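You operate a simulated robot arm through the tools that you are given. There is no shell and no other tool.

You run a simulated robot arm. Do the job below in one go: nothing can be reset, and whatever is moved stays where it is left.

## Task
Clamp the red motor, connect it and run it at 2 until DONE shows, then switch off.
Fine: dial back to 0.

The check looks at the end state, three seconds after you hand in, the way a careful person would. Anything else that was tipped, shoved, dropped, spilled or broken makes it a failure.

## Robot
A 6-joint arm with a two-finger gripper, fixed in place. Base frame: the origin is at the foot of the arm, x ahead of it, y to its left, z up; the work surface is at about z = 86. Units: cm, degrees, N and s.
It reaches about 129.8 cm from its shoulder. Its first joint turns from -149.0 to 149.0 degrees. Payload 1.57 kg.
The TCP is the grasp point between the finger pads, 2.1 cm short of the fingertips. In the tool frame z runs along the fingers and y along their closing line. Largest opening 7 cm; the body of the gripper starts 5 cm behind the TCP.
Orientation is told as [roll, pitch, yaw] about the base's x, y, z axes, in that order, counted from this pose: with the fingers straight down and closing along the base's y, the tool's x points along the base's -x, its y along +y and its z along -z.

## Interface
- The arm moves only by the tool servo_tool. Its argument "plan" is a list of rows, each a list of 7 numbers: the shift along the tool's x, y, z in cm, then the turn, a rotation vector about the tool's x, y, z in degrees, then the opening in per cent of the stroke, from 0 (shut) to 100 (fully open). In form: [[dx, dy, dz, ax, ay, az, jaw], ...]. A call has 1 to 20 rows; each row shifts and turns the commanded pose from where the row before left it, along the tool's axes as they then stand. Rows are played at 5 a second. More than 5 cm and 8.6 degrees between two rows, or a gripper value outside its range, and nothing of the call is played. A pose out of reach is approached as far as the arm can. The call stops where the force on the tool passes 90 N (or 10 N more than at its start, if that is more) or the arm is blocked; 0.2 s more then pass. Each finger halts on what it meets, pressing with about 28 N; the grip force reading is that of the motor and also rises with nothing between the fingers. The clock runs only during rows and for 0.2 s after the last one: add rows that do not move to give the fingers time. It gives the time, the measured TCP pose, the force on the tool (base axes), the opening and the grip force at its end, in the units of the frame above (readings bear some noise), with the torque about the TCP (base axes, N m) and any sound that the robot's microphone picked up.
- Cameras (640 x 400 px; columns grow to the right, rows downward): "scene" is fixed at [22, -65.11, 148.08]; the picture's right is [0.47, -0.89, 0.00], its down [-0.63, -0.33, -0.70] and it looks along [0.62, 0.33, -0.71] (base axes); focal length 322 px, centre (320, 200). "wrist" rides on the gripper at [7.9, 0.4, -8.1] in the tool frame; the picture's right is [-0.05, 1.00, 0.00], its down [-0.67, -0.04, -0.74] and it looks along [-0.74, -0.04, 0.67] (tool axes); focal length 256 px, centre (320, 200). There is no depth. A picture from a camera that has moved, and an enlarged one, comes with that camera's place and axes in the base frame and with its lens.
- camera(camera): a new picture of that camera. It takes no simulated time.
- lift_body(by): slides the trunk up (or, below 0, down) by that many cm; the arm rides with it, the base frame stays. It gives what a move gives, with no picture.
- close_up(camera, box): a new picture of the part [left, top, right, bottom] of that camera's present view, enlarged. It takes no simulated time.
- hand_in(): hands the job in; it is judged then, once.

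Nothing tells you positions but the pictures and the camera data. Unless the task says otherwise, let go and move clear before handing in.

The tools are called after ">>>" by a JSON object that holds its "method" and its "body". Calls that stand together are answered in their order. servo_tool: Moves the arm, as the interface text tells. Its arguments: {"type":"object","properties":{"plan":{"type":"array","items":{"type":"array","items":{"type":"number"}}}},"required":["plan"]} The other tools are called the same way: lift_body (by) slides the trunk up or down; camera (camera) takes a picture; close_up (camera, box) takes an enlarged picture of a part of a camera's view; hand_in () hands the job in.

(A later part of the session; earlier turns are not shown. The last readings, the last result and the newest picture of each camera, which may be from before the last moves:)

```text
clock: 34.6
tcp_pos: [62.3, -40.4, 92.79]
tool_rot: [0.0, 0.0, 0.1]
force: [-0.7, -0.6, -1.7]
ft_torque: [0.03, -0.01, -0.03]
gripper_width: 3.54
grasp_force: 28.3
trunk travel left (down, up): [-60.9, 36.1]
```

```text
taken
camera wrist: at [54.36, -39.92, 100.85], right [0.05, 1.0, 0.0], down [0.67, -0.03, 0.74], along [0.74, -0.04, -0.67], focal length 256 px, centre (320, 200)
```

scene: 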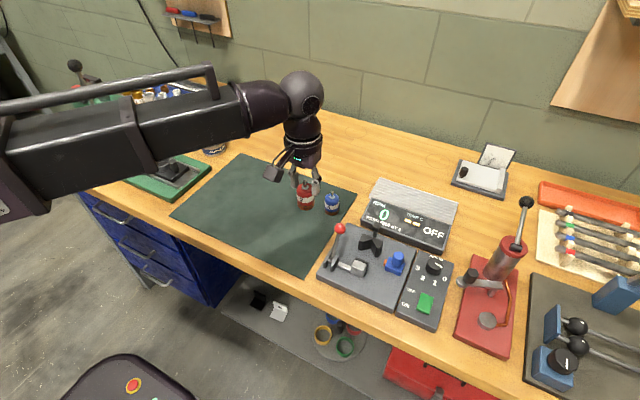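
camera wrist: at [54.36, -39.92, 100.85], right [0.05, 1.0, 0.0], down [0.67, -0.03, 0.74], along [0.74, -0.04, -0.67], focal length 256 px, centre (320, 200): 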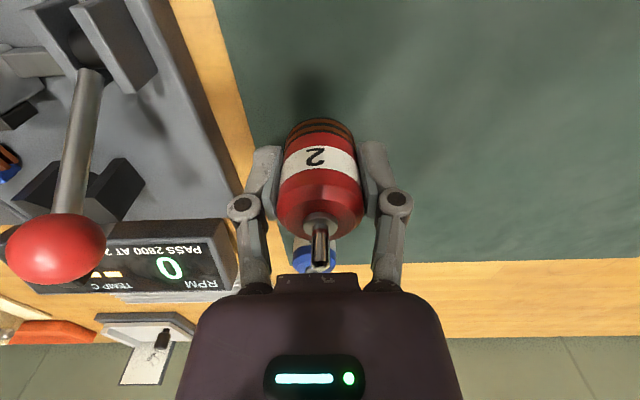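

Holding firmly. Lifting to clear the lever ball, then moving over to the V-block.

>>> {"method": "lift_body", "body": {"by": 10.5}}

>>> {"method": "servo_tool", "body": {"plan": [[0, -1, 0, 0, 0, 0, 0], [0, -1.5, 0, 0, 0, 0, 0], [0, -1.5, 0, 0, 0, 0, 0], [0, -1.5, 0, 0, 0, 0, 0], [0, -1.5, 0, 0, 0, 0, 0], [0, -1.5, 0, 0, 0, 0, 0], [0, -1.5, 0, 0, 0, 0, 0], [0, -1.5, 0, 0, 0, 0, 0], [0, -1.5, 0, 0, 0, 0, 0], [0, -1, 0, 0, 0, 0, 0], [0, -0.6, 0, 0, 0, 0, 0], [0, 0, 0, 0, 0, 0, 0]]}}

>>> {"method": "camera", "body": {"camera": "wrist"}}

>>> {"method": "close_up", "body": {"camera": "scene", "box": [310, 150, 450, 310]}}

```text
clock: 36.0
tcp_pos: [62.33, -40.39, 103.33]
tool_rot: [0.0, 0.0, 0.1]
force: [0.1, 0.5, -1.5]
ft_torque: [0.02, 0.0, 0.01]
gripper_width: 3.53
grasp_force: 28.0
trunk travel left (down, up): [-71.4, 25.6]
```

```text
clock: 38.6
tcp_pos: [62.34, -55.0, 103.39]
tool_rot: [0.0, 0.0, 0.2]
force: [0.3, 0.3, -0.5]
ft_torque: [0.0, 0.01, -0.01]
gripper_width: 3.51
grasp_force: 28.0
trunk travel left (down, up): [-71.4, 25.6]
```

```text
taken
camera wrist: at [54.34, -54.64, 111.35], right [0.05, 1.0, 0.0], down [0.67, -0.03, 0.74], along [0.74, -0.04, -0.67], focal length 256 px, centre (320, 200)
```

wrist: 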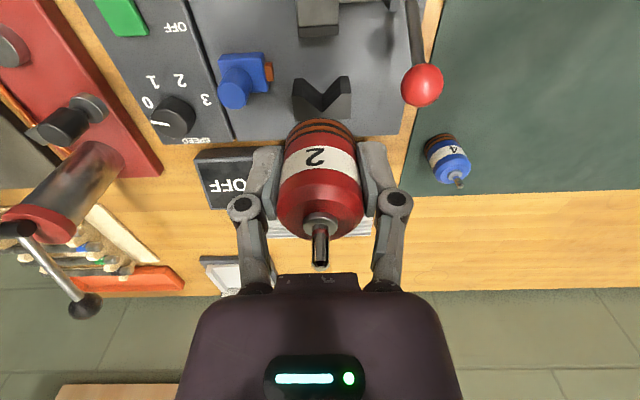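

```text
2.50 times, centred on (380, 230) of scene
camera zoom: at [22.0, -65.11, 148.08], right [0.47, -0.89, 0.0], down [-0.63, -0.33, -0.7], along [0.62, 0.33, -0.71], focal length 804 px, centre (170, 125)
```

zoom: 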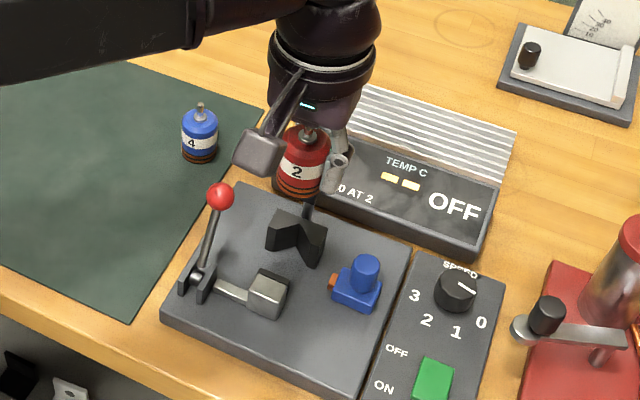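

>>> {"method": "close_up", "body": {"camera": "wrist", "box": [260, 0, 380, 140]}}

>>> {"method": "close_up", "body": {"camera": "wrist", "box": [200, 30, 300, 130]}}

```text
2.86 times, centred on (320, 70) of wrist
camera zoom: at [54.34, -54.64, 111.35], right [0.05, 1.0, 0.0], down [0.67, -0.03, 0.74], along [0.74, -0.04, -0.67], focal length 731 px, centre (320, 571)
```

zoom: 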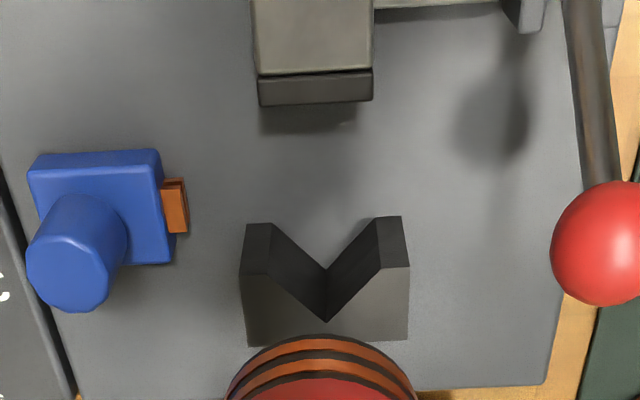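

```text
4.00 times, centred on (250, 80) of wrist
camera zoom: at [54.34, -54.64, 111.35], right [0.05, 1.0, 0.0], down [0.67, -0.03, 0.74], along [0.74, -0.04, -0.67], focal length 1024 px, centre (600, 680)
```

zoom: 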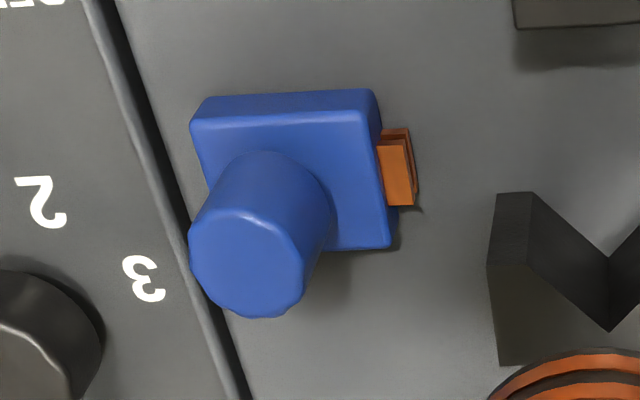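

V centre is at y ≈ -54.97 and apex at x ≈ 65.45. The motor centre sits 0.25 cm ahead of the TCP, so I'll trim x by +0.1 and lower in stages.

>>> {"method": "servo_tool", "body": {"plan": [[-0.1, 0.05, 0, 0, 0, 0, 0], [0, 0, 0, 0, 0, 0, 0]]}}

>>> {"method": "lift_body", "body": {"by": -7.5}}

>>> {"method": "camera", "body": {"camera": "wrist"}}

>>> {"method": "close_up", "body": {"camera": "scene", "box": [310, 170, 430, 310]}}

```text
clock: 39.2
tcp_pos: [62.37, -54.96, 103.35]
tool_rot: [0.0, 0.0, 0.1]
force: [-0.7, -0.4, -1.6]
ft_torque: [0.01, 0.01, 0.01]
gripper_width: 3.48
grasp_force: 27.9
trunk travel left (down, up): [-71.4, 25.6]
```

```text
clock: 40.3
tcp_pos: [62.46, -55.01, 95.86]
tool_rot: [0.0, 0.0, 0.1]
force: [0.6, 0.0, -1.5]
ft_torque: [0.02, 0.02, 0.01]
gripper_width: 3.51
grasp_force: 28.3
trunk travel left (down, up): [-63.9, 33.1]
```

```text
taken
camera wrist: at [54.46, -54.57, 103.86], right [0.05, 1.0, 0.0], down [0.67, -0.03, 0.74], along [0.74, -0.04, -0.67], focal length 256 px, centre (320, 200)
```

wrist: 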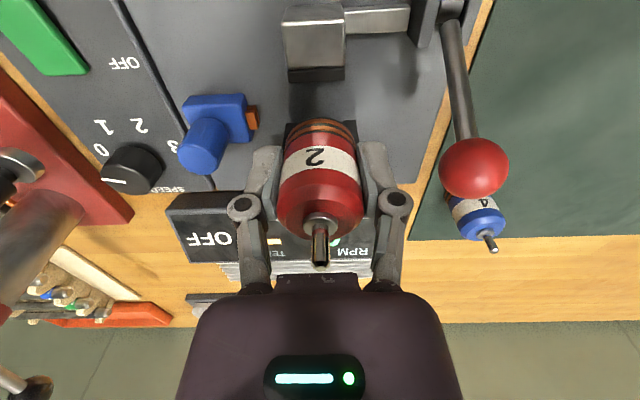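

```text
2.86 times, centred on (370, 240) of scene
camera zoom: at [22.0, -65.11, 148.08], right [0.47, -0.89, 0.0], down [-0.63, -0.33, -0.7], along [0.62, 0.33, -0.71], focal length 919 px, centre (177, 86)
```

zoom: 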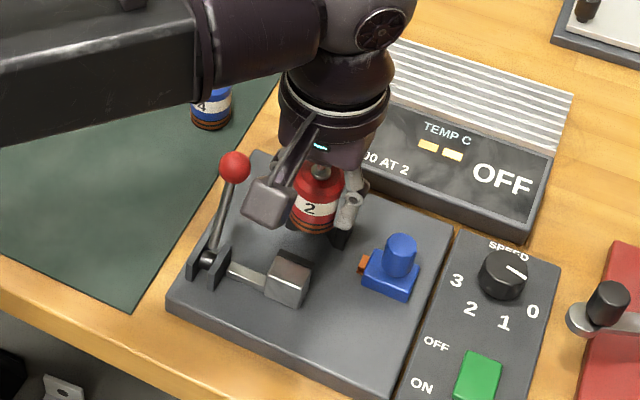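

>>> {"method": "close_up", "body": {"camera": "wrist", "box": [250, 40, 390, 180]}}

>>> {"method": "close_up", "body": {"camera": "scene", "box": [335, 210, 405, 280]}}

```text
2.86 times, centred on (320, 110) of wrist
camera zoom: at [54.46, -54.57, 103.86], right [0.05, 1.0, 0.0], down [0.67, -0.03, 0.74], along [0.74, -0.04, -0.67], focal length 731 px, centre (320, 457)
```

zoom: 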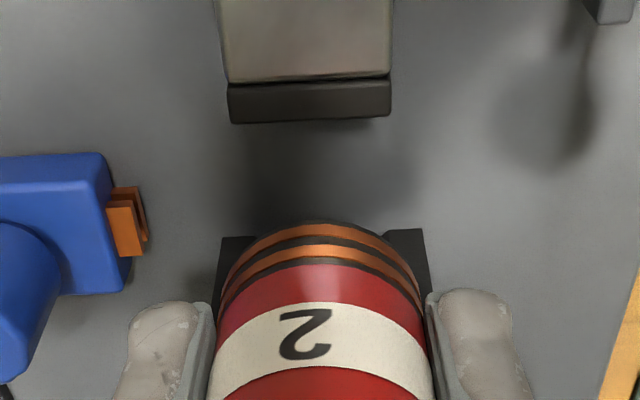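

```text
5.71 times, centred on (370, 245) of scene
camera zoom: at [22.0, -65.11, 148.08], right [0.47, -0.89, 0.0], down [-0.63, -0.33, -0.7], along [0.62, 0.33, -0.71], focal length 1839 px, centre (34, -57)
```

zoom: 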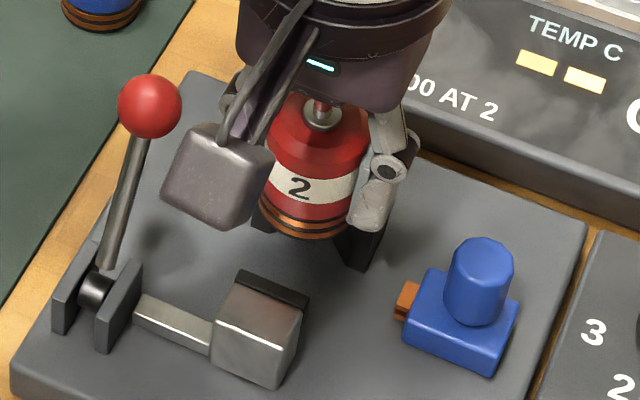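

Motor and V-block are well centred. Continuing down.

>>> {"method": "lift_body", "body": {"by": -3.6}}

>>> {"method": "close_up", "body": {"camera": "wrist", "box": [250, 40, 390, 180]}}

>>> {"method": "close_up", "body": {"camera": "scene", "box": [335, 210, 405, 280]}}

```text
clock: 41.1
tcp_pos: [62.48, -54.92, 92.23]
tool_rot: [0.1, 0.0, 0.1]
force: [0.4, 0.2, -1.4]
ft_torque: [0.0, -0.01, 0.01]
gripper_width: 3.48
grasp_force: 27.8
trunk travel left (down, up): [-60.3, 36.7]
```

```text
2.86 times, centred on (320, 110) of wrist
camera zoom: at [54.46, -54.57, 100.25], right [0.05, 1.0, 0.0], down [0.67, -0.03, 0.74], along [0.74, -0.04, -0.67], focal length 731 px, centre (320, 457)
```

zoom: 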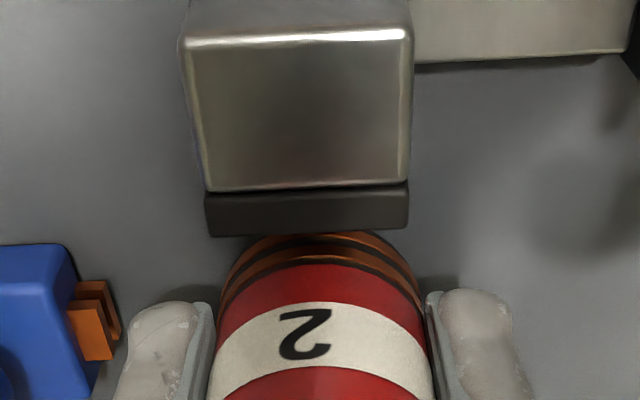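

```text
5.71 times, centred on (370, 245) of scene
camera zoom: at [22.0, -65.11, 148.08], right [0.47, -0.89, 0.0], down [-0.63, -0.33, -0.7], along [0.62, 0.33, -0.71], focal length 1839 px, centre (34, -57)
```

zoom: 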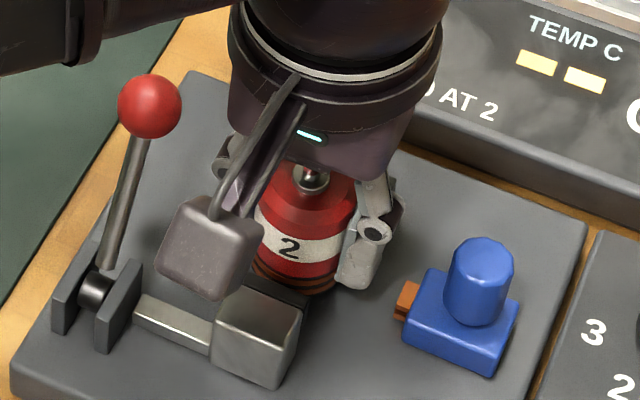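

>>> {"method": "lift_body", "body": {"by": -0.7}}

>>> {"method": "lift_body", "body": {"by": -0.2}}

```text
clock: 41.7
tcp_pos: [62.45, -54.9, 91.51]
tool_rot: [0.1, 0.0, 0.1]
force: [-0.6, -0.3, -1.2]
ft_torque: [-0.02, -0.02, 0.01]
gripper_width: 3.49
grasp_force: 27.9
trunk travel left (down, up): [-59.6, 37.4]
```

```text
clock: 42.2
tcp_pos: [62.55, -54.91, 91.29]
tool_rot: [-0.1, 0.0, 0.1]
force: [0.0, -0.1, -0.7]
ft_torque: [0.0, 0.02, 0.0]
gripper_width: 3.5
grasp_force: 27.8
trunk travel left (down, up): [-59.4, 37.6]
```

>>> {"method": "lift_body", "body": {"by": -0.15}}

>>> {"method": "lift_body", "body": {"by": -0.15}}

```text
clock: 42.7
tcp_pos: [62.36, -55.0, 91.24]
tool_rot: [0.0, 0.0, 0.1]
force: [2.4, -2.7, 10.0]
ft_torque: [-0.06, -0.06, 0.0]
gripper_width: 3.5
grasp_force: 28.1
trunk travel left (down, up): [-59.3, 37.7]
```

```text
clock: 43.2
tcp_pos: [62.39, -54.94, 91.12]
tool_rot: [-0.1, -0.1, 0.1]
force: [7.5, -6.8, 25.4]
ft_torque: [-0.14, -0.23, -0.06]
gripper_width: 3.54
grasp_force: 28.4
trunk travel left (down, up): [-59.1, 37.9]
```

The motor is on the tray (contact near TCP z 91.25). I'll ease off the preload, then slide it gently into the V until contact.

>>> {"method": "lift_body", "body": {"by": 0.2}}

>>> {"method": "servo_tool", "body": {"plan": [[-0.1, 0, 0, 0, 0, 0, 0], [-0.05, 0, 0, 0, 0, 0, 0], [0, 0, 0, 0, 0, 0, 0]]}}

```text
clock: 43.7
tcp_pos: [62.28, -54.8, 91.13]
tool_rot: [0.1, 0.1, 0.2]
force: [-0.3, 0.7, -2.1]
ft_torque: [-0.05, 0.0, -0.04]
gripper_width: 3.5
grasp_force: 27.9
trunk travel left (down, up): [-59.3, 37.7]
```

```text
clock: 44.5
tcp_pos: [62.65, -55.0, 91.01]
tool_rot: [0.0, 0.0, 0.1]
force: [0.5, -0.7, -2.3]
ft_torque: [0.0, 0.02, 0.02]
gripper_width: 3.48
grasp_force: 28.1
trunk travel left (down, up): [-59.3, 37.7]
```

>>> {"method": "servo_tool", "body": {"plan": [[-0.1, 0, 0, 0, 0, 0, 0], [0, 0, 0, 0, 0, 0, 0]]}}

>>> {"method": "servo_tool", "body": {"plan": [[-0.1, 0, 0, 0, 0, 0, 0], [0, 0, 0, 0, 0, 0, 0]]}}

>>> {"method": "close_up", "body": {"camera": "wrist", "box": [250, 40, 390, 180]}}

```text
clock: 45.1
tcp_pos: [62.6, -55.01, 91.08]
tool_rot: [0.0, 0.0, 0.1]
force: [-0.1, 0.5, -1.3]
ft_torque: [0.04, -0.01, 0.03]
gripper_width: 3.51
grasp_force: 28.3
trunk travel left (down, up): [-59.3, 37.7]
```

```text
clock: 45.7
tcp_pos: [62.81, -54.97, 91.33]
tool_rot: [0.1, 0.0, 0.1]
force: [-0.1, -0.4, -1.3]
ft_torque: [0.03, -0.02, -0.03]
gripper_width: 3.5
grasp_force: 27.8
trunk travel left (down, up): [-59.3, 37.7]
```

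```text
2.86 times, centred on (320, 110) of wrist
camera zoom: at [54.77, -54.62, 99.25], right [0.05, 1.0, 0.0], down [0.67, -0.03, 0.74], along [0.74, -0.04, -0.67], focal length 731 px, centre (320, 457)
```

zoom: 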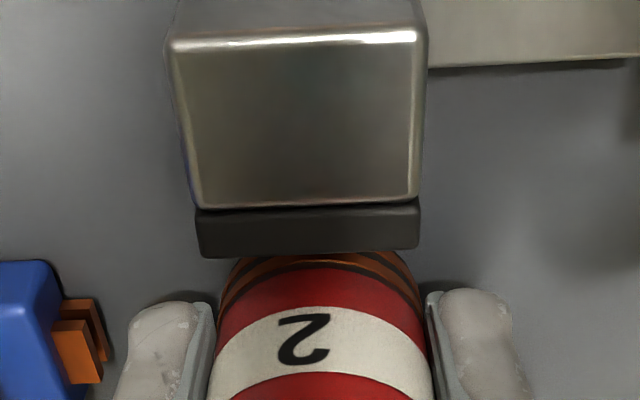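

>>> {"method": "servo_tool", "body": {"plan": [[-0.1, 0, 0, 0, 0, 0, 0], [0, 0, 0, 0, 0, 0, 0]]}}

```text
clock: 46.3
tcp_pos: [62.69, -54.94, 91.22]
tool_rot: [-0.1, 0.1, 0.1]
force: [-9.9, 2.8, -5.9]
ft_torque: [0.01, 0.04, 0.0]
gripper_width: 3.5
grasp_force: 28.2
trunk travel left (down, up): [-59.3, 37.7]
```

Contact with the V is confirmed. I'll ease off slightly, set it down and release with a small opening.

>>> {"method": "servo_tool", "body": {"plan": [[0.08, 0, 0, 0, 0, 0, 0], [0, 0, 0, 0, 0, 0, 0]]}}

>>> {"method": "lift_body", "body": {"by": -0.12}}

```text
clock: 46.9
tcp_pos: [62.68, -55.0, 91.24]
tool_rot: [-0.1, -0.1, 0.0]
force: [-7.6, 1.1, -4.2]
ft_torque: [-0.03, 0.07, 0.01]
gripper_width: 3.5
grasp_force: 28.3
trunk travel left (down, up): [-59.3, 37.7]
```

```text
clock: 47.5
tcp_pos: [62.86, -55.06, 91.18]
tool_rot: [-0.1, 0.0, 0.1]
force: [-5.1, -1.0, 3.8]
ft_torque: [0.02, 0.17, 0.0]
gripper_width: 3.51
grasp_force: 28.4
trunk travel left (down, up): [-59.2, 37.8]
```

>>> {"method": "servo_tool", "body": {"plan": [[0, 0, 0, 0, 0, 0, 52], [0, 0, 0, 0, 0, 0, 56], [0, 0, 0, 0, 0, 0, 60], [0, 0, 0, 0, 0, 0, 62], [0, 0, 0, 0, 0, 0, 62]]}}

>>> {"method": "camera", "body": {"camera": "wrist"}}

```text
clock: 48.6
tcp_pos: [62.83, -55.05, 90.95]
tool_rot: [0.1, 0.0, 0.1]
force: [0.2, -0.1, -0.7]
ft_torque: [-0.02, -0.01, 0.0]
gripper_width: 4.33
grasp_force: 0.0
trunk travel left (down, up): [-59.2, 37.8]
```

```text
taken
camera wrist: at [54.82, -54.6, 99.14], right [0.05, 1.0, 0.0], down [0.67, -0.03, 0.74], along [0.74, -0.04, -0.67], focal length 256 px, centre (320, 200)
```

wrist: 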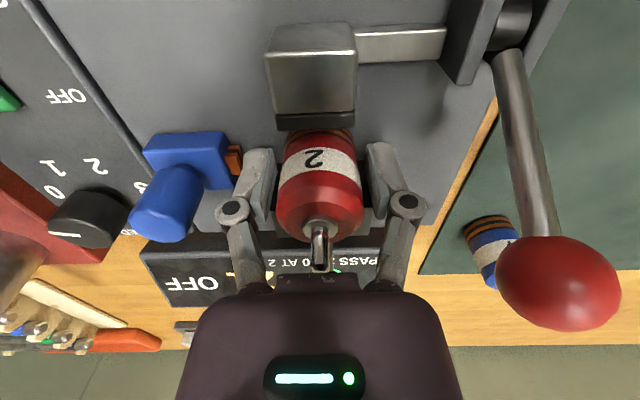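

Released and the motor is standing in the V. Raising straight up.

>>> {"method": "lift_body", "body": {"by": 12.5}}

>>> {"method": "close_up", "body": {"camera": "scene", "box": [310, 190, 450, 320]}}

>>> {"method": "camera", "body": {"camera": "wrist"}}

```text
clock: 50.2
tcp_pos: [62.79, -55.0, 103.46]
tool_rot: [-0.1, 0.1, 0.1]
force: [0.7, -0.6, -0.4]
ft_torque: [-0.01, 0.0, -0.01]
gripper_width: 4.34
grasp_force: 0.0
trunk travel left (down, up): [-71.7, 25.3]
```

```text
3.08 times, centred on (380, 255) of scene
camera zoom: at [22.0, -65.11, 148.08], right [0.47, -0.89, 0.0], down [-0.63, -0.33, -0.7], along [0.62, 0.33, -0.71], focal length 990 px, centre (135, 31)
```

zoom: 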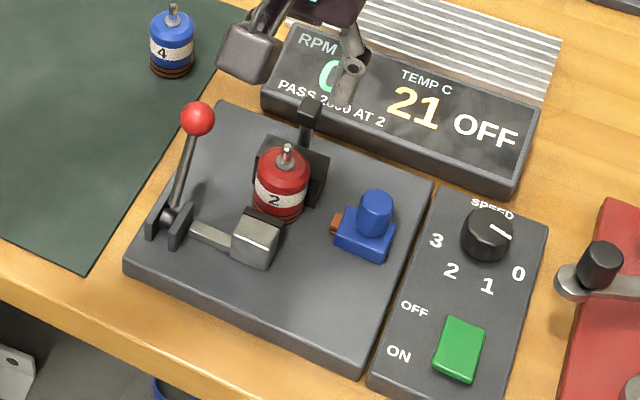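

```text
taken
camera wrist: at [54.82, -54.6, 111.63], right [0.05, 1.0, 0.0], down [0.67, -0.03, 0.74], along [0.74, -0.04, -0.67], focal length 256 px, centre (320, 200)
```

wrist: 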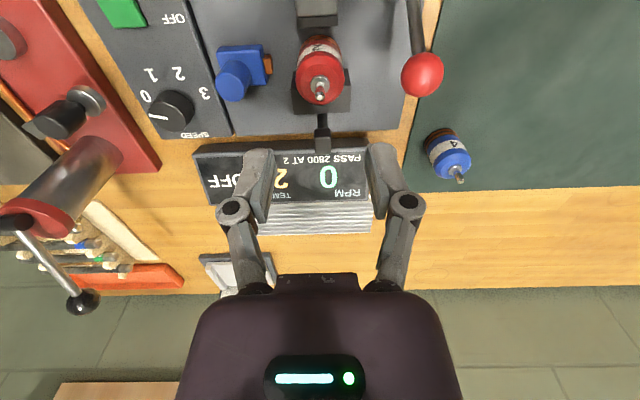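

The display now shows TEMP 21, so the station senses the motor. Next is the clamp lever: ball at about (61.1, -48.9, 96.3), leaning +x. I'll close the fingers, come down on its +x side and push gently toward the robot to see if that's the closing direction.

>>> {"method": "servo_tool", "body": {"plan": [[0, 0, 0, 0, 0, 0, 30], [0, 0, 0, 0, 0, 0, 0], [-0.3, 1.5, 0, 0, 0, 0, 0], [-0.3, 1.5, 0, 0, 0, 0, 0], [-0.3, 1.5, 0, 0, 0, 0, 0], [-0.1, 1.6, 0, 0, 0, 0, 0], [0, 0, 0, 0, 0, 0, 0], [0, 0, 0, 0, 0, 0, 0]]}}

>>> {"method": "camera", "body": {"camera": "wrist"}}

>>> {"method": "close_up", "body": {"camera": "wrist", "box": [260, 0, 380, 200]}}

```text
clock: 52.0
tcp_pos: [63.74, -48.88, 103.53]
tool_rot: [0.0, 0.0, 0.1]
force: [-1.5, -0.2, 0.7]
ft_torque: [-0.01, -0.01, 0.03]
gripper_width: 0.0
grasp_force: 28.2
trunk travel left (down, up): [-71.7, 25.3]
```

```text
taken
camera wrist: at [55.77, -48.54, 111.64], right [0.05, 1.0, 0.0], down [0.67, -0.03, 0.74], along [0.74, -0.04, -0.67], focal length 256 px, centre (320, 200)
```

wrist: 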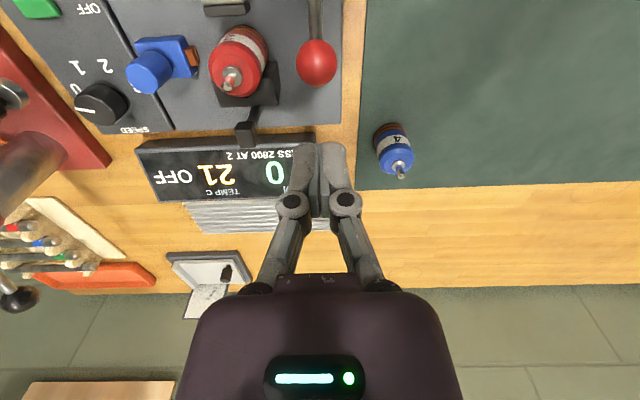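

```text
2.00 times, centred on (320, 100) of wrist
camera zoom: at [55.77, -48.54, 111.64], right [0.05, 1.0, 0.0], down [0.67, -0.03, 0.74], along [0.74, -0.04, -0.67], focal length 512 px, centre (320, 400)
```

zoom: 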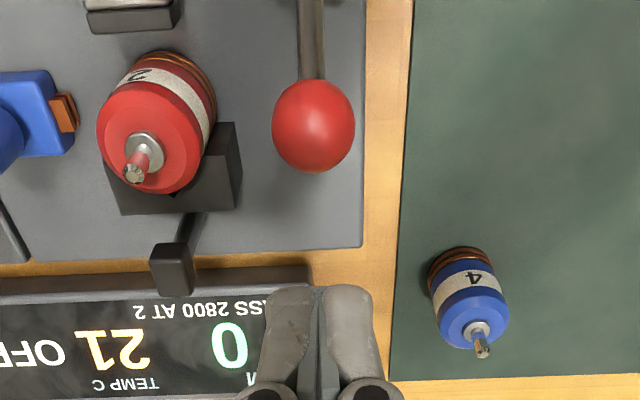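

>>> {"method": "lift_body", "body": {"by": -4}}

>>> {"method": "lift_body", "body": {"by": -3.2}}

>>> {"method": "camera", "body": {"camera": "wrist"}}

>>> {"method": "close_up", "body": {"camera": "scene", "box": [310, 190, 420, 300]}}

```text
clock: 52.8
tcp_pos: [63.79, -48.97, 99.62]
tool_rot: [0.0, 0.1, 0.1]
force: [-0.4, -0.6, 0.7]
ft_torque: [0.0, 0.01, 0.01]
gripper_width: 0.01
grasp_force: 28.1
trunk travel left (down, up): [-67.7, 29.3]
```

```text
clock: 53.6
tcp_pos: [63.65, -49.01, 96.36]
tool_rot: [0.0, 0.0, 0.0]
force: [0.3, 0.1, -0.3]
ft_torque: [-0.01, 0.01, -0.03]
gripper_width: 0.02
grasp_force: 28.1
trunk travel left (down, up): [-64.5, 32.5]
```

```text
taken
camera wrist: at [55.76, -48.54, 104.44], right [0.05, 1.0, 0.0], down [0.67, -0.03, 0.74], along [0.74, -0.04, -0.67], focal length 256 px, centre (320, 200)
```

wrist: 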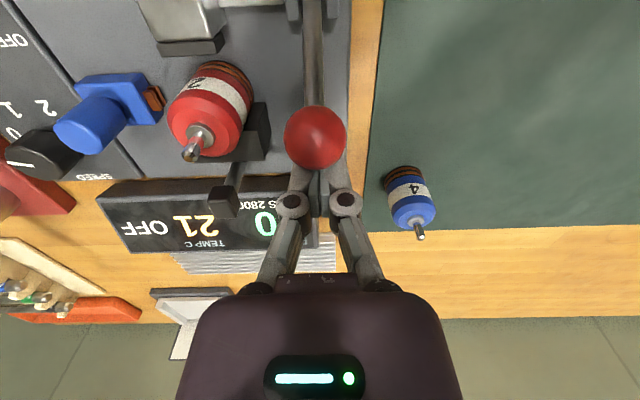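

```text
3.64 times, centred on (365, 245) of scene
camera zoom: at [22.0, -65.11, 148.08], right [0.47, -0.89, 0.0], down [-0.63, -0.33, -0.7], along [0.62, 0.33, -0.71], focal length 1170 px, centre (156, 36)
```

zoom: 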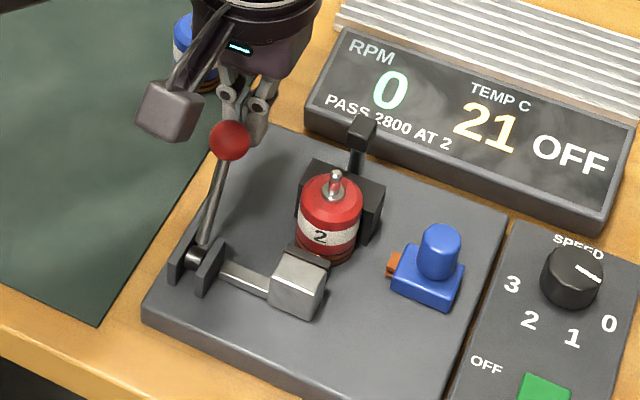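

The fingers are just behind the ball. Pushing gently in -x in small increments.

>>> {"method": "servo_tool", "body": {"plan": [[0.2, 0, 0, 0, 0, 0, 0], [0.2, 0, 0, 0, 0, 0, 0], [0, 0, 0, 0, 0, 0, 0]]}}

>>> {"method": "servo_tool", "body": {"plan": [[0.15, 0, 0, 0, 0, 0, 0], [0.15, 0, 0, 0, 0, 0, 0], [0, 0, 0, 0, 0, 0, 0]]}}

```text
clock: 54.4
tcp_pos: [63.38, -49.01, 96.4]
tool_rot: [0.0, 0.0, 0.1]
force: [-0.3, -0.9, 0.5]
ft_torque: [-0.01, 0.02, -0.02]
gripper_width: 0.0
grasp_force: 27.9
trunk travel left (down, up): [-64.5, 32.5]
```

```text
clock: 55.2
tcp_pos: [62.98, -48.98, 96.48]
tool_rot: [0.0, 0.0, 0.1]
force: [5.2, 0.4, 3.4]
ft_torque: [0.03, 0.02, -0.05]
gripper_width: 0.59
grasp_force: 28.9
trunk travel left (down, up): [-64.5, 32.5]
```

The ball is wedging between the two fingertips. I'll back off and shift 0.5 cm in y so a single finger bears on it.

>>> {"method": "servo_tool", "body": {"plan": [[-0.4, 0, 0, 0, 0, 0, 0], [0, -0.5, 0, 0, 0, 0, 0], [0.2, 0, 0, 0, 0, 0, 0], [0.2, 0, 0, 0, 0, 0, 0], [0, 0, 0, 0, 0, 0, 0]]}}

>>> {"method": "servo_tool", "body": {"plan": [[0.15, 0, 0, 0, 0, 0, 0], [0.15, 0, 0, 0, 0, 0, 0], [0, 0, 0, 0, 0, 0, 0]]}}

>>> {"method": "close_up", "body": {"camera": "scene", "box": [310, 190, 420, 300]}}

```text
clock: 56.4
tcp_pos: [63.03, -49.44, 96.34]
tool_rot: [0.0, -0.1, 0.0]
force: [5.6, -0.8, 2.3]
ft_torque: [0.03, 0.05, -0.03]
gripper_width: 0.0
grasp_force: 28.5
trunk travel left (down, up): [-64.5, 32.5]
```

```text
clock: 57.2
tcp_pos: [62.86, -49.35, 96.33]
tool_rot: [0.0, 0.0, 0.1]
force: [2.8, -1.1, 0.0]
ft_torque: [-0.02, 0.02, -0.01]
gripper_width: 0.0
grasp_force: 28.1
trunk travel left (down, up): [-64.5, 32.5]
```

```text
3.64 times, centred on (365, 245) of scene
camera zoom: at [22.0, -65.11, 148.08], right [0.47, -0.89, 0.0], down [-0.63, -0.33, -0.7], along [0.62, 0.33, -0.71], focal length 1170 px, centre (156, 36)
```

zoom: 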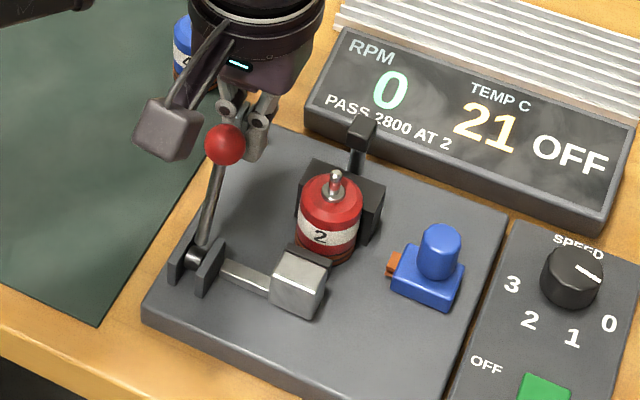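

The lever moves toward the robot with little force. Continuing and watching the jaw.

>>> {"method": "servo_tool", "body": {"plan": [[0.3, 0, 0, 0, 0, 0, 0], [0.3, 0, 0, 0, 0, 0, 0], [0.3, 0, 0, 0, 0, 0, 0], [0.3, 0, 0, 0, 0, 0, 0], [0.3, 0, 0, 0, 0, 0, 0], [0, 0, 0, 0, 0, 0, 0]]}}

>>> {"method": "close_up", "body": {"camera": "scene", "box": [310, 190, 420, 300]}}

>>> {"method": "camera", "body": {"camera": "wrist"}}

```text
clock: 58.6
tcp_pos: [61.26, -49.41, 96.43]
tool_rot: [0.0, 0.0, 0.1]
force: [0.4, 0.3, 0.7]
ft_torque: [0.0, 0.02, 0.0]
gripper_width: 0.02
grasp_force: 28.5
trunk travel left (down, up): [-64.5, 32.5]
```

```text
3.64 times, centred on (365, 245) of scene
camera zoom: at [22.0, -65.11, 148.08], right [0.47, -0.89, 0.0], down [-0.63, -0.33, -0.7], along [0.62, 0.33, -0.71], focal length 1170 px, centre (156, 36)
```

zoom: 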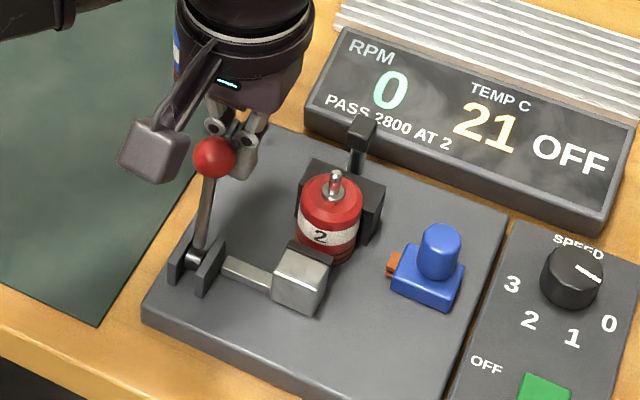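

```text
taken
camera wrist: at [53.27, -49.02, 104.44], right [0.05, 1.0, 0.0], down [0.67, -0.03, 0.74], along [0.74, -0.04, -0.67], focal length 256 px, centre (320, 200)
```

wrist: 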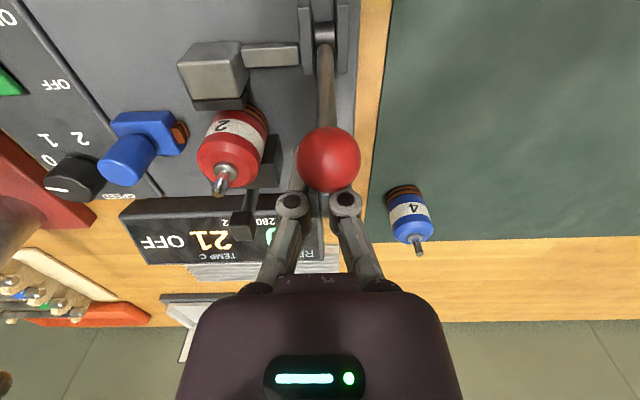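

The jaw is advancing toward the motor, so this is the closing direction. Continuing.

>>> {"method": "servo_tool", "body": {"plan": [[0.3, 0, 0, 0, 0, 0, 0], [0.3, 0, 0, 0, 0, 0, 0], [0.3, 0, 0, 0, 0, 0, 0], [0.3, 0, 0, 0, 0, 0, 0], [0.3, 0, 0, 0, 0, 0, 0], [0.3, 0, 0, 0, 0, 0, 0], [0.3, 0, 0, 0, 0, 0, 0], [0.3, 0, 0, 0, 0, 0, 0], [0, 0, 0, 0, 0, 0, 0]]}}

>>> {"method": "close_up", "body": {"camera": "scene", "box": [310, 190, 420, 300]}}

```text
clock: 60.6
tcp_pos: [58.65, -49.43, 96.29]
tool_rot: [0.0, 0.1, 0.1]
force: [0.3, -0.4, -0.7]
ft_torque: [0.03, 0.02, 0.0]
gripper_width: 0.0
grasp_force: 29.1
trunk travel left (down, up): [-64.5, 32.5]
```

```text
3.64 times, centred on (365, 245) of scene
camera zoom: at [22.0, -65.11, 148.08], right [0.47, -0.89, 0.0], down [-0.63, -0.33, -0.7], along [0.62, 0.33, -0.71], focal length 1170 px, centre (156, 36)
```

zoom: 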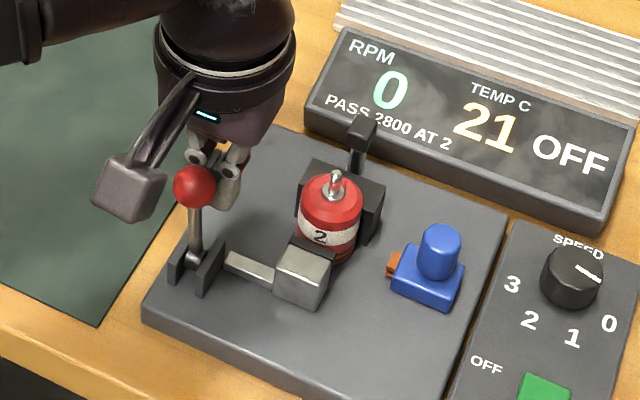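

>>> {"method": "servo_tool", "body": {"plan": [[0.3, 0, 0, 0, 0, 0, 0], [0.3, 0, 0, 0, 0, 0, 0], [0.3, 0, 0, 0, 0, 0, 0], [0.3, 0, 0, 0, 0, 0, 0], [0.3, 0, 0, 0, 0, 0, 0], [0.3, 0, 0, 0, 0, 0, 0], [0, 0, 0, 0, 0, 0, 0]]}}

>>> {"method": "close_up", "body": {"camera": "scene", "box": [310, 190, 420, 300]}}

>>> {"method": "camera", "body": {"camera": "wrist"}}

```text
clock: 62.2
tcp_pos: [57.01, -49.47, 96.44]
tool_rot: [0.1, 0.0, 0.1]
force: [-0.4, -0.9, 0.4]
ft_torque: [0.01, -0.01, -0.04]
gripper_width: 0.01
grasp_force: 28.4
trunk travel left (down, up): [-64.5, 32.5]
```

```text
3.64 times, centred on (365, 245) of scene
camera zoom: at [22.0, -65.11, 148.08], right [0.47, -0.89, 0.0], down [-0.63, -0.33, -0.7], along [0.62, 0.33, -0.71], focal length 1170 px, centre (156, 36)
```

zoom: 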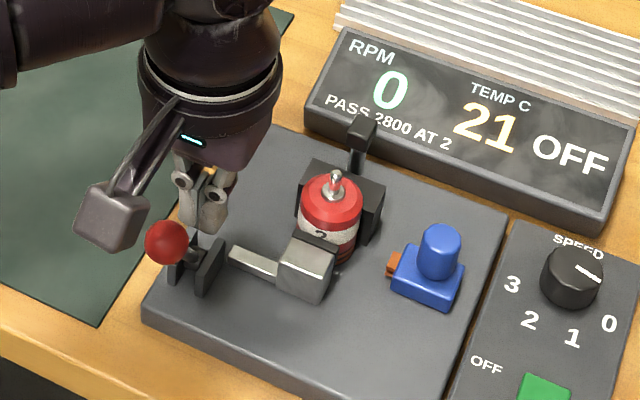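

```text
taken
camera wrist: at [49.11, -49.09, 104.44], right [0.05, 1.0, 0.0], down [0.67, -0.03, 0.74], along [0.74, -0.04, -0.67], focal length 256 px, centre (320, 200)
```

wrist: 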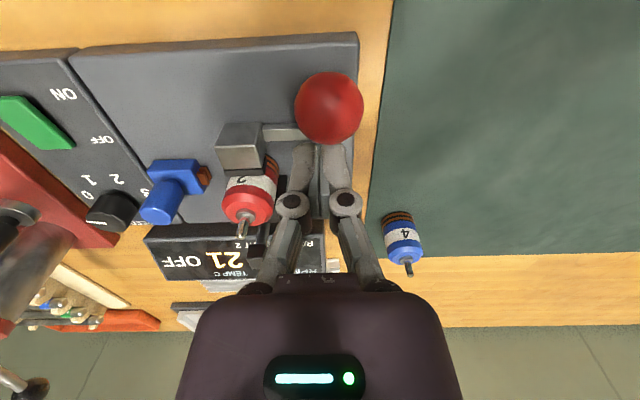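

>>> {"method": "close_up", "body": {"camera": "wrist", "box": [190, 90, 300, 250]}}

>>> {"method": "close_up", "body": {"camera": "scene", "box": [335, 215, 415, 285]}}

```text
2.50 times, centred on (245, 170) of wrist
camera zoom: at [49.11, -49.09, 104.44], right [0.05, 1.0, 0.0], down [0.67, -0.03, 0.74], along [0.74, -0.04, -0.67], focal length 640 px, centre (508, 275)
```

zoom: 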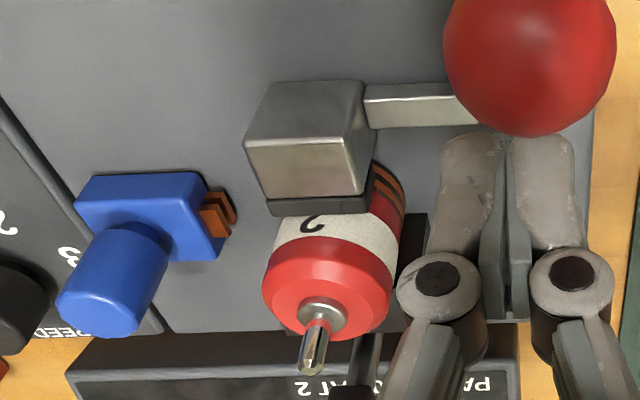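

```text
5.71 times, centred on (375, 250) of scene
camera zoom: at [22.0, -65.11, 148.08], right [0.47, -0.89, 0.0], down [-0.63, -0.33, -0.7], along [0.62, 0.33, -0.71], focal length 1839 px, centre (6, -86)
```

zoom: 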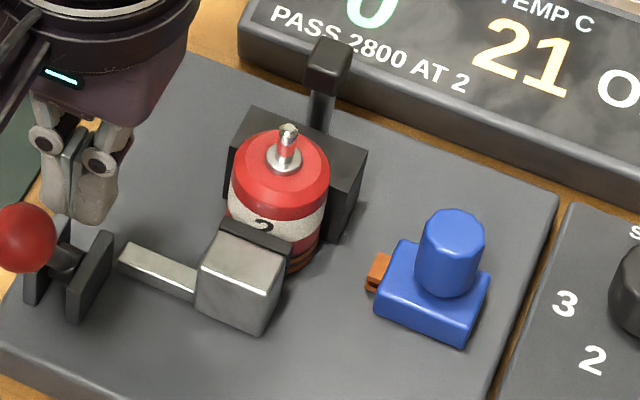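

The lever swung past centre by itself and the jaw now appears to touch the motor. I'll follow and press gently to verify it's fully home.

>>> {"method": "servo_tool", "body": {"plan": [[0.3, 0, 0, 0, 0, 0, 0], [0.3, 0, 0, 0, 0, 0, 0], [0.3, 0, 0, 0, 0, 0, 0], [0.2, 0, 0, 0, 0, 0, 0], [0, 0, 0, 0, 0, 0, 0]]}}

>>> {"method": "servo_tool", "body": {"plan": [[0.15, 0, 0, 0, 0, 0, 0], [0.15, 0, 0, 0, 0, 0, 0], [0, 0, 0, 0, 0, 0, 0]]}}

```text
clock: 63.4
tcp_pos: [55.82, -49.47, 96.36]
tool_rot: [0.0, 0.0, 0.1]
force: [0.7, 0.1, 0.9]
ft_torque: [0.02, 0.01, 0.01]
gripper_width: 0.0
grasp_force: 28.1
trunk travel left (down, up): [-64.5, 32.5]
```

```text
clock: 64.2
tcp_pos: [55.86, -49.38, 96.47]
tool_rot: [0.0, -0.1, 0.1]
force: [16.7, -1.4, 7.8]
ft_torque: [0.04, -0.24, -0.04]
gripper_width: 0.01
grasp_force: 28.6
trunk travel left (down, up): [-64.5, 32.5]
```

>>> {"method": "servo_tool", "body": {"plan": [[0.15, 0, 0, 0, 0, 0, 0], [0.1, 0, 0, 0, 0, 0, 0], [0, 0, 0, 0, 0, 0, 0]]}}

>>> {"method": "close_up", "body": {"camera": "scene", "box": [335, 215, 415, 285]}}

```text
clock: 65.0
tcp_pos: [55.75, -49.49, 96.33]
tool_rot: [-0.1, -0.2, 0.1]
force: [33.6, -4.1, 20.2]
ft_torque: [0.14, -0.6, -0.05]
gripper_width: 0.0
grasp_force: 28.4
trunk travel left (down, up): [-64.5, 32.5]
```

```text
5.71 times, centred on (375, 250) of scene
camera zoom: at [22.0, -65.11, 148.08], right [0.47, -0.89, 0.0], down [-0.63, -0.33, -0.7], along [0.62, 0.33, -0.71], focal length 1839 px, centre (6, -86)
```

zoom: 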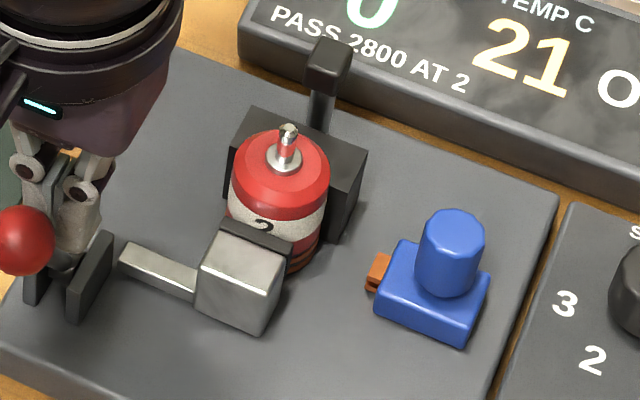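

It's at a hard stop and the jaw didn't move further, so the clamp is fully closed. I'll back off and rise.

>>> {"method": "servo_tool", "body": {"plan": [[-0.4, 0, 0, 0, 0, 0, 0], [-0.5, 0, 0, 0, 0, 0, 0], [-0.5, 0, 0, 0, 0, 0, 0], [-0.5, 0, 0, 0, 0, 0, 0], [0, 0, 0, 0, 0, 0, 0]]}}

>>> {"method": "lift_body", "body": {"by": 8}}

>>> {"method": "camera", "body": {"camera": "wrist"}}

>>> {"method": "close_up", "body": {"camera": "scene", "box": [310, 190, 450, 320]}}

```text
clock: 66.2
tcp_pos: [57.28, -49.48, 96.36]
tool_rot: [0.1, 0.0, 0.1]
force: [0.3, 0.0, -0.4]
ft_torque: [0.0, 0.05, 0.01]
gripper_width: 0.0
grasp_force: 28.5
trunk travel left (down, up): [-64.5, 32.5]
```

```text
clock: 67.4
tcp_pos: [57.21, -49.45, 104.48]
tool_rot: [0.1, 0.0, 0.1]
force: [0.6, -0.9, -0.4]
ft_torque: [-0.02, -0.04, -0.01]
gripper_width: 0.02
grasp_force: 28.4
trunk travel left (down, up): [-72.5, 24.5]
```

```text
taken
camera wrist: at [49.38, -49.08, 112.43], right [0.05, 1.0, 0.0], down [0.67, -0.03, 0.74], along [0.74, -0.04, -0.67], focal length 256 px, centre (320, 200)
```

wrist: 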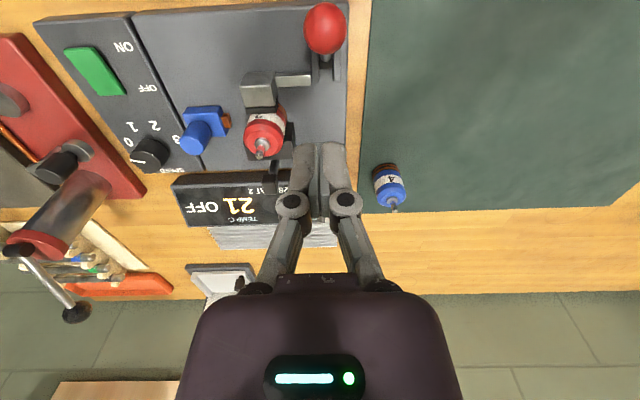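

```text
3.08 times, centred on (380, 255) of scene
camera zoom: at [22.0, -65.11, 148.08], right [0.47, -0.89, 0.0], down [-0.63, -0.33, -0.7], along [0.62, 0.33, -0.71], focal length 990 px, centre (135, 31)
```

zoom: 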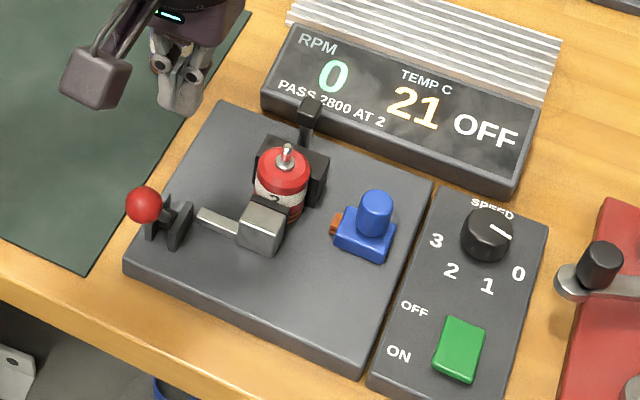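

The clamp is closed and the lever stays over. Next is the blue plug: body about y -62.9 to -59.5, knob at (62.9, -61.6), contact tip at y ≈ -59. I'll push it in +y with the closed fingers from its -y side, so I move above that spot and check.

>>> {"method": "servo_tool", "body": {"plan": [[-1.8, 0, 0, 0, 0, 0, 0], [-1.8, -2.5, 0, 0, 0, 0, 0], [-1.8, -2.5, 0, 0, 0, 0, 0], [0, -2.5, 0, 0, 0, 0, 0], [0, -2.5, 0, 0, 0, 0, 0], [0, -2.5, 0, 0, 0, 0, 0], [0, -2.6, 0, 0, 0, 0, 0], [0, 0, 0, 0, 0, 0, 0]]}}

>>> {"method": "camera", "body": {"camera": "wrist"}}

>>> {"method": "close_up", "body": {"camera": "wrist", "box": [250, 0, 450, 160]}}

```text
clock: 69.2
tcp_pos: [62.92, -64.55, 104.4]
tool_rot: [0.0, 0.0, 0.1]
force: [0.0, 0.5, 0.2]
ft_torque: [0.01, 0.05, 0.0]
gripper_width: 0.0
grasp_force: 28.6
trunk travel left (down, up): [-72.5, 24.5]
```

```text
taken
camera wrist: at [54.98, -64.13, 112.45], right [0.05, 1.0, 0.0], down [0.67, -0.03, 0.74], along [0.74, -0.04, -0.67], focal length 256 px, centre (320, 200)
```

wrist: 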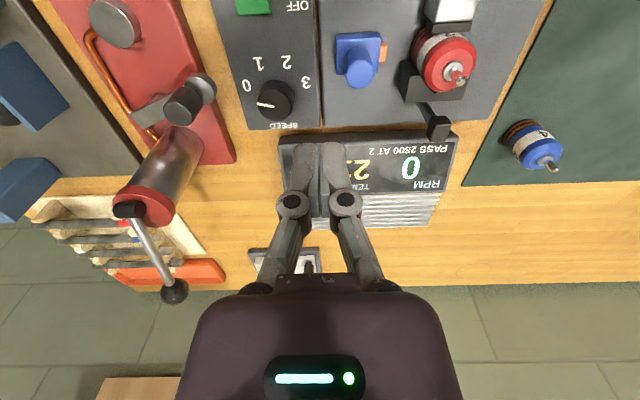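

```text
2.50 times, centred on (350, 80) of wrist
camera zoom: at [54.98, -64.13, 112.45], right [0.05, 1.0, 0.0], down [0.67, -0.03, 0.74], along [0.74, -0.04, -0.67], focal length 640 px, centre (245, 500)
```

zoom: 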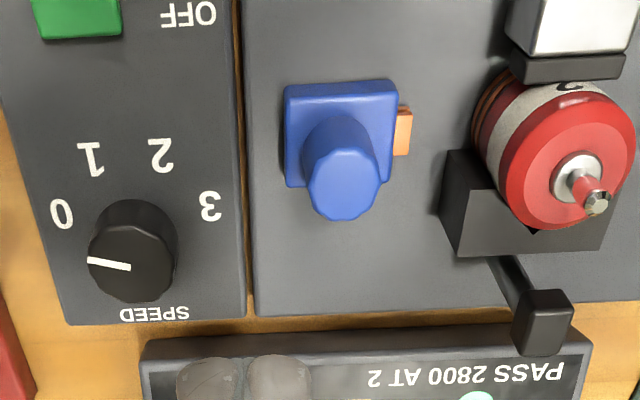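

>>> {"method": "servo_tool", "body": {"plan": [[0, -0.3, 0, 0, 0, 0, 0], [0, 0, 0, 0, 0, 0, 0]]}}

>>> {"method": "lift_body", "body": {"by": -9}}

>>> {"method": "camera", "body": {"camera": "wrist"}}

>>> {"method": "close_up", "body": {"camera": "scene", "box": [340, 190, 460, 310]}}

```text
clock: 69.8
tcp_pos: [62.8, -64.88, 104.32]
tool_rot: [0.0, -0.1, 0.2]
force: [0.6, 0.5, 0.3]
ft_torque: [0.0, 0.0, -0.01]
gripper_width: 0.0
grasp_force: 29.1
trunk travel left (down, up): [-72.5, 24.5]
```

```text
clock: 71.0
tcp_pos: [62.99, -64.77, 95.44]
tool_rot: [0.0, 0.1, 0.0]
force: [0.6, 0.0, 0.0]
ft_torque: [0.0, -0.01, -0.04]
gripper_width: 0.0
grasp_force: 29.0
trunk travel left (down, up): [-63.5, 33.5]
```

```text
taken
camera wrist: at [54.97, -64.44, 103.45], right [0.05, 1.0, 0.0], down [0.67, -0.03, 0.74], along [0.74, -0.04, -0.67], focal length 256 px, centre (320, 200)
```

wrist: 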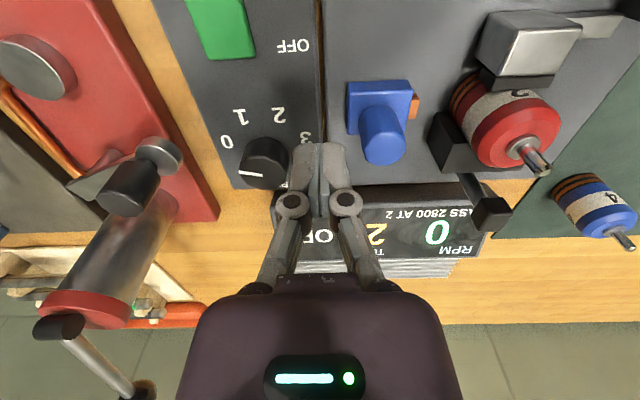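

```text
3.33 times, centred on (400, 250) of scene
camera zoom: at [22.0, -65.11, 148.08], right [0.47, -0.89, 0.0], down [-0.63, -0.33, -0.7], along [0.62, 0.33, -0.71], focal length 1073 px, centre (53, 33)
```

zoom: 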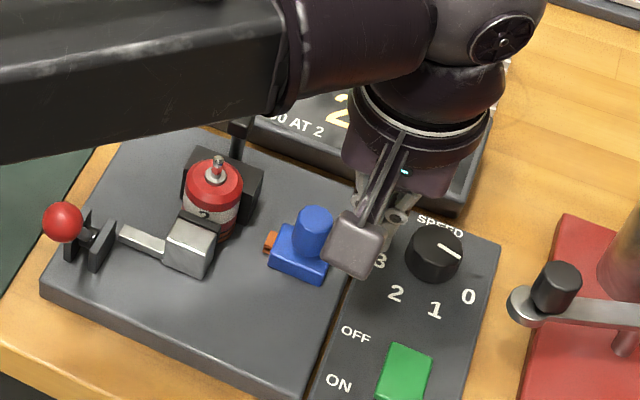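

>>> {"method": "lift_body", "body": {"by": -3}}

>>> {"method": "lift_body", "body": {"by": -1.3}}

>>> {"method": "camera", "body": {"camera": "wrist"}}

```text
clock: 71.8
tcp_pos: [62.91, -64.88, 92.37]
tool_rot: [0.1, 0.0, 0.0]
force: [-0.5, 0.2, 0.6]
ft_torque: [-0.02, 0.01, -0.03]
gripper_width: 0.03
grasp_force: 28.4
trunk travel left (down, up): [-60.5, 36.5]
```

```text
clock: 72.4
tcp_pos: [62.98, -64.84, 91.07]
tool_rot: [0.1, 0.0, 0.1]
force: [-0.2, 0.3, 0.6]
ft_torque: [0.01, 0.01, 0.0]
gripper_width: 0.02
grasp_force: 28.9
trunk travel left (down, up): [-59.2, 37.8]
```

```text
taken
camera wrist: at [54.98, -64.44, 99.14], right [0.05, 1.0, 0.0], down [0.67, -0.03, 0.74], along [0.74, -0.04, -0.67], focal length 256 px, centre (320, 200)
```

wrist: 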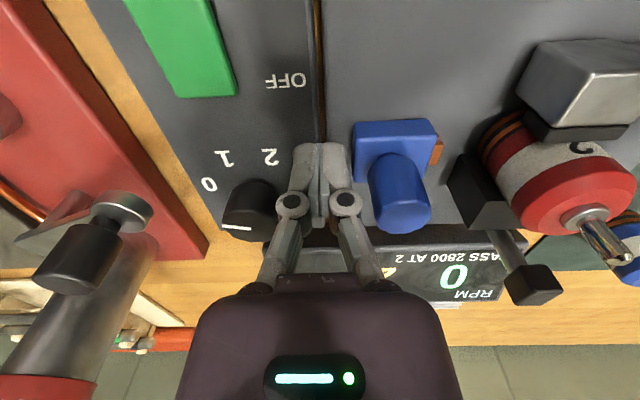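

Fingers are just beside the plug. Pushing +y in small steps while watching force.

>>> {"method": "servo_tool", "body": {"plan": [[0, 0.2, 0, 0, 0, 0, 0], [0, 0.2, 0, 0, 0, 0, 0], [0, 0.2, 0, 0, 0, 0, 0], [0, 0.2, 0, 0, 0, 0, 0], [0, 0.2, 0, 0, 0, 0, 0], [0, 0, 0, 0, 0, 0, 0]]}}

>>> {"method": "camera", "body": {"camera": "wrist"}}

```text
clock: 73.8
tcp_pos: [62.96, -63.84, 91.04]
tool_rot: [0.0, 0.1, 0.1]
force: [0.1, -1.2, 0.5]
ft_torque: [-0.03, 0.0, -0.01]
gripper_width: 0.0
grasp_force: 28.5
trunk travel left (down, up): [-59.2, 37.8]
```

```text
taken
camera wrist: at [55.0, -63.42, 99.13], right [0.05, 1.0, 0.0], down [0.67, -0.03, 0.74], along [0.74, -0.04, -0.67], focal length 256 px, centre (320, 200)
```

wrist: 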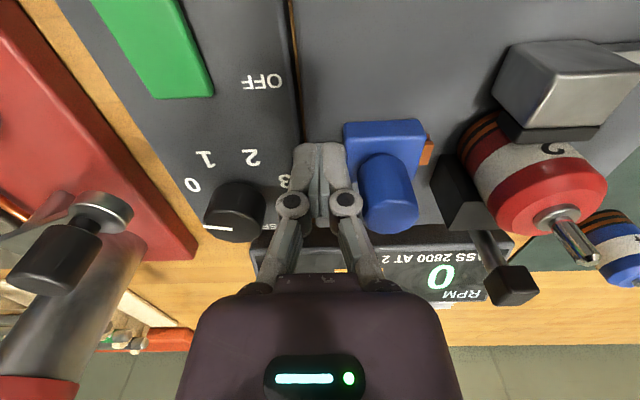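

>>> {"method": "servo_tool", "body": {"plan": [[0, 0.2, 0, 0, 0, 0, 0], [0, 0.2, 0, 0, 0, 0, 0], [0, 0.2, 0, 0, 0, 0, 0], [0, 0.2, 0, 0, 0, 0, 0], [0, 0.2, 0, 0, 0, 0, 0], [0, 0, 0, 0, 0, 0, 0]]}}

>>> {"method": "camera", "body": {"camera": "wrist"}}

```text
clock: 75.2
tcp_pos: [63.0, -62.72, 91.03]
tool_rot: [0.0, 0.0, 0.2]
force: [0.2, -0.9, 0.5]
ft_torque: [0.01, -0.02, -0.01]
gripper_width: 0.0
grasp_force: 28.5
trunk travel left (down, up): [-59.2, 37.8]
```

```text
taken
camera wrist: at [54.96, -62.39, 99.14], right [0.05, 1.0, 0.0], down [0.67, -0.03, 0.74], along [0.74, -0.04, -0.67], focal length 256 px, centre (320, 200)
```

wrist: 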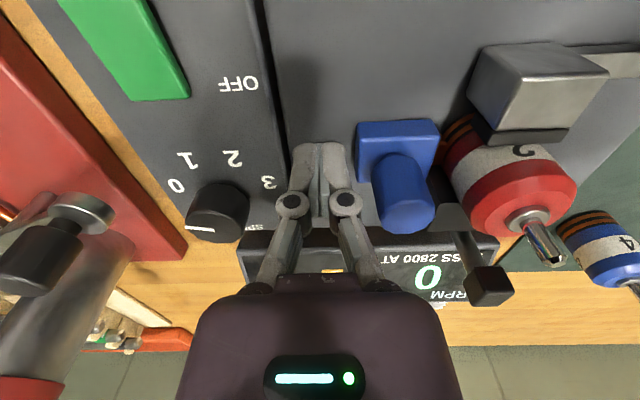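

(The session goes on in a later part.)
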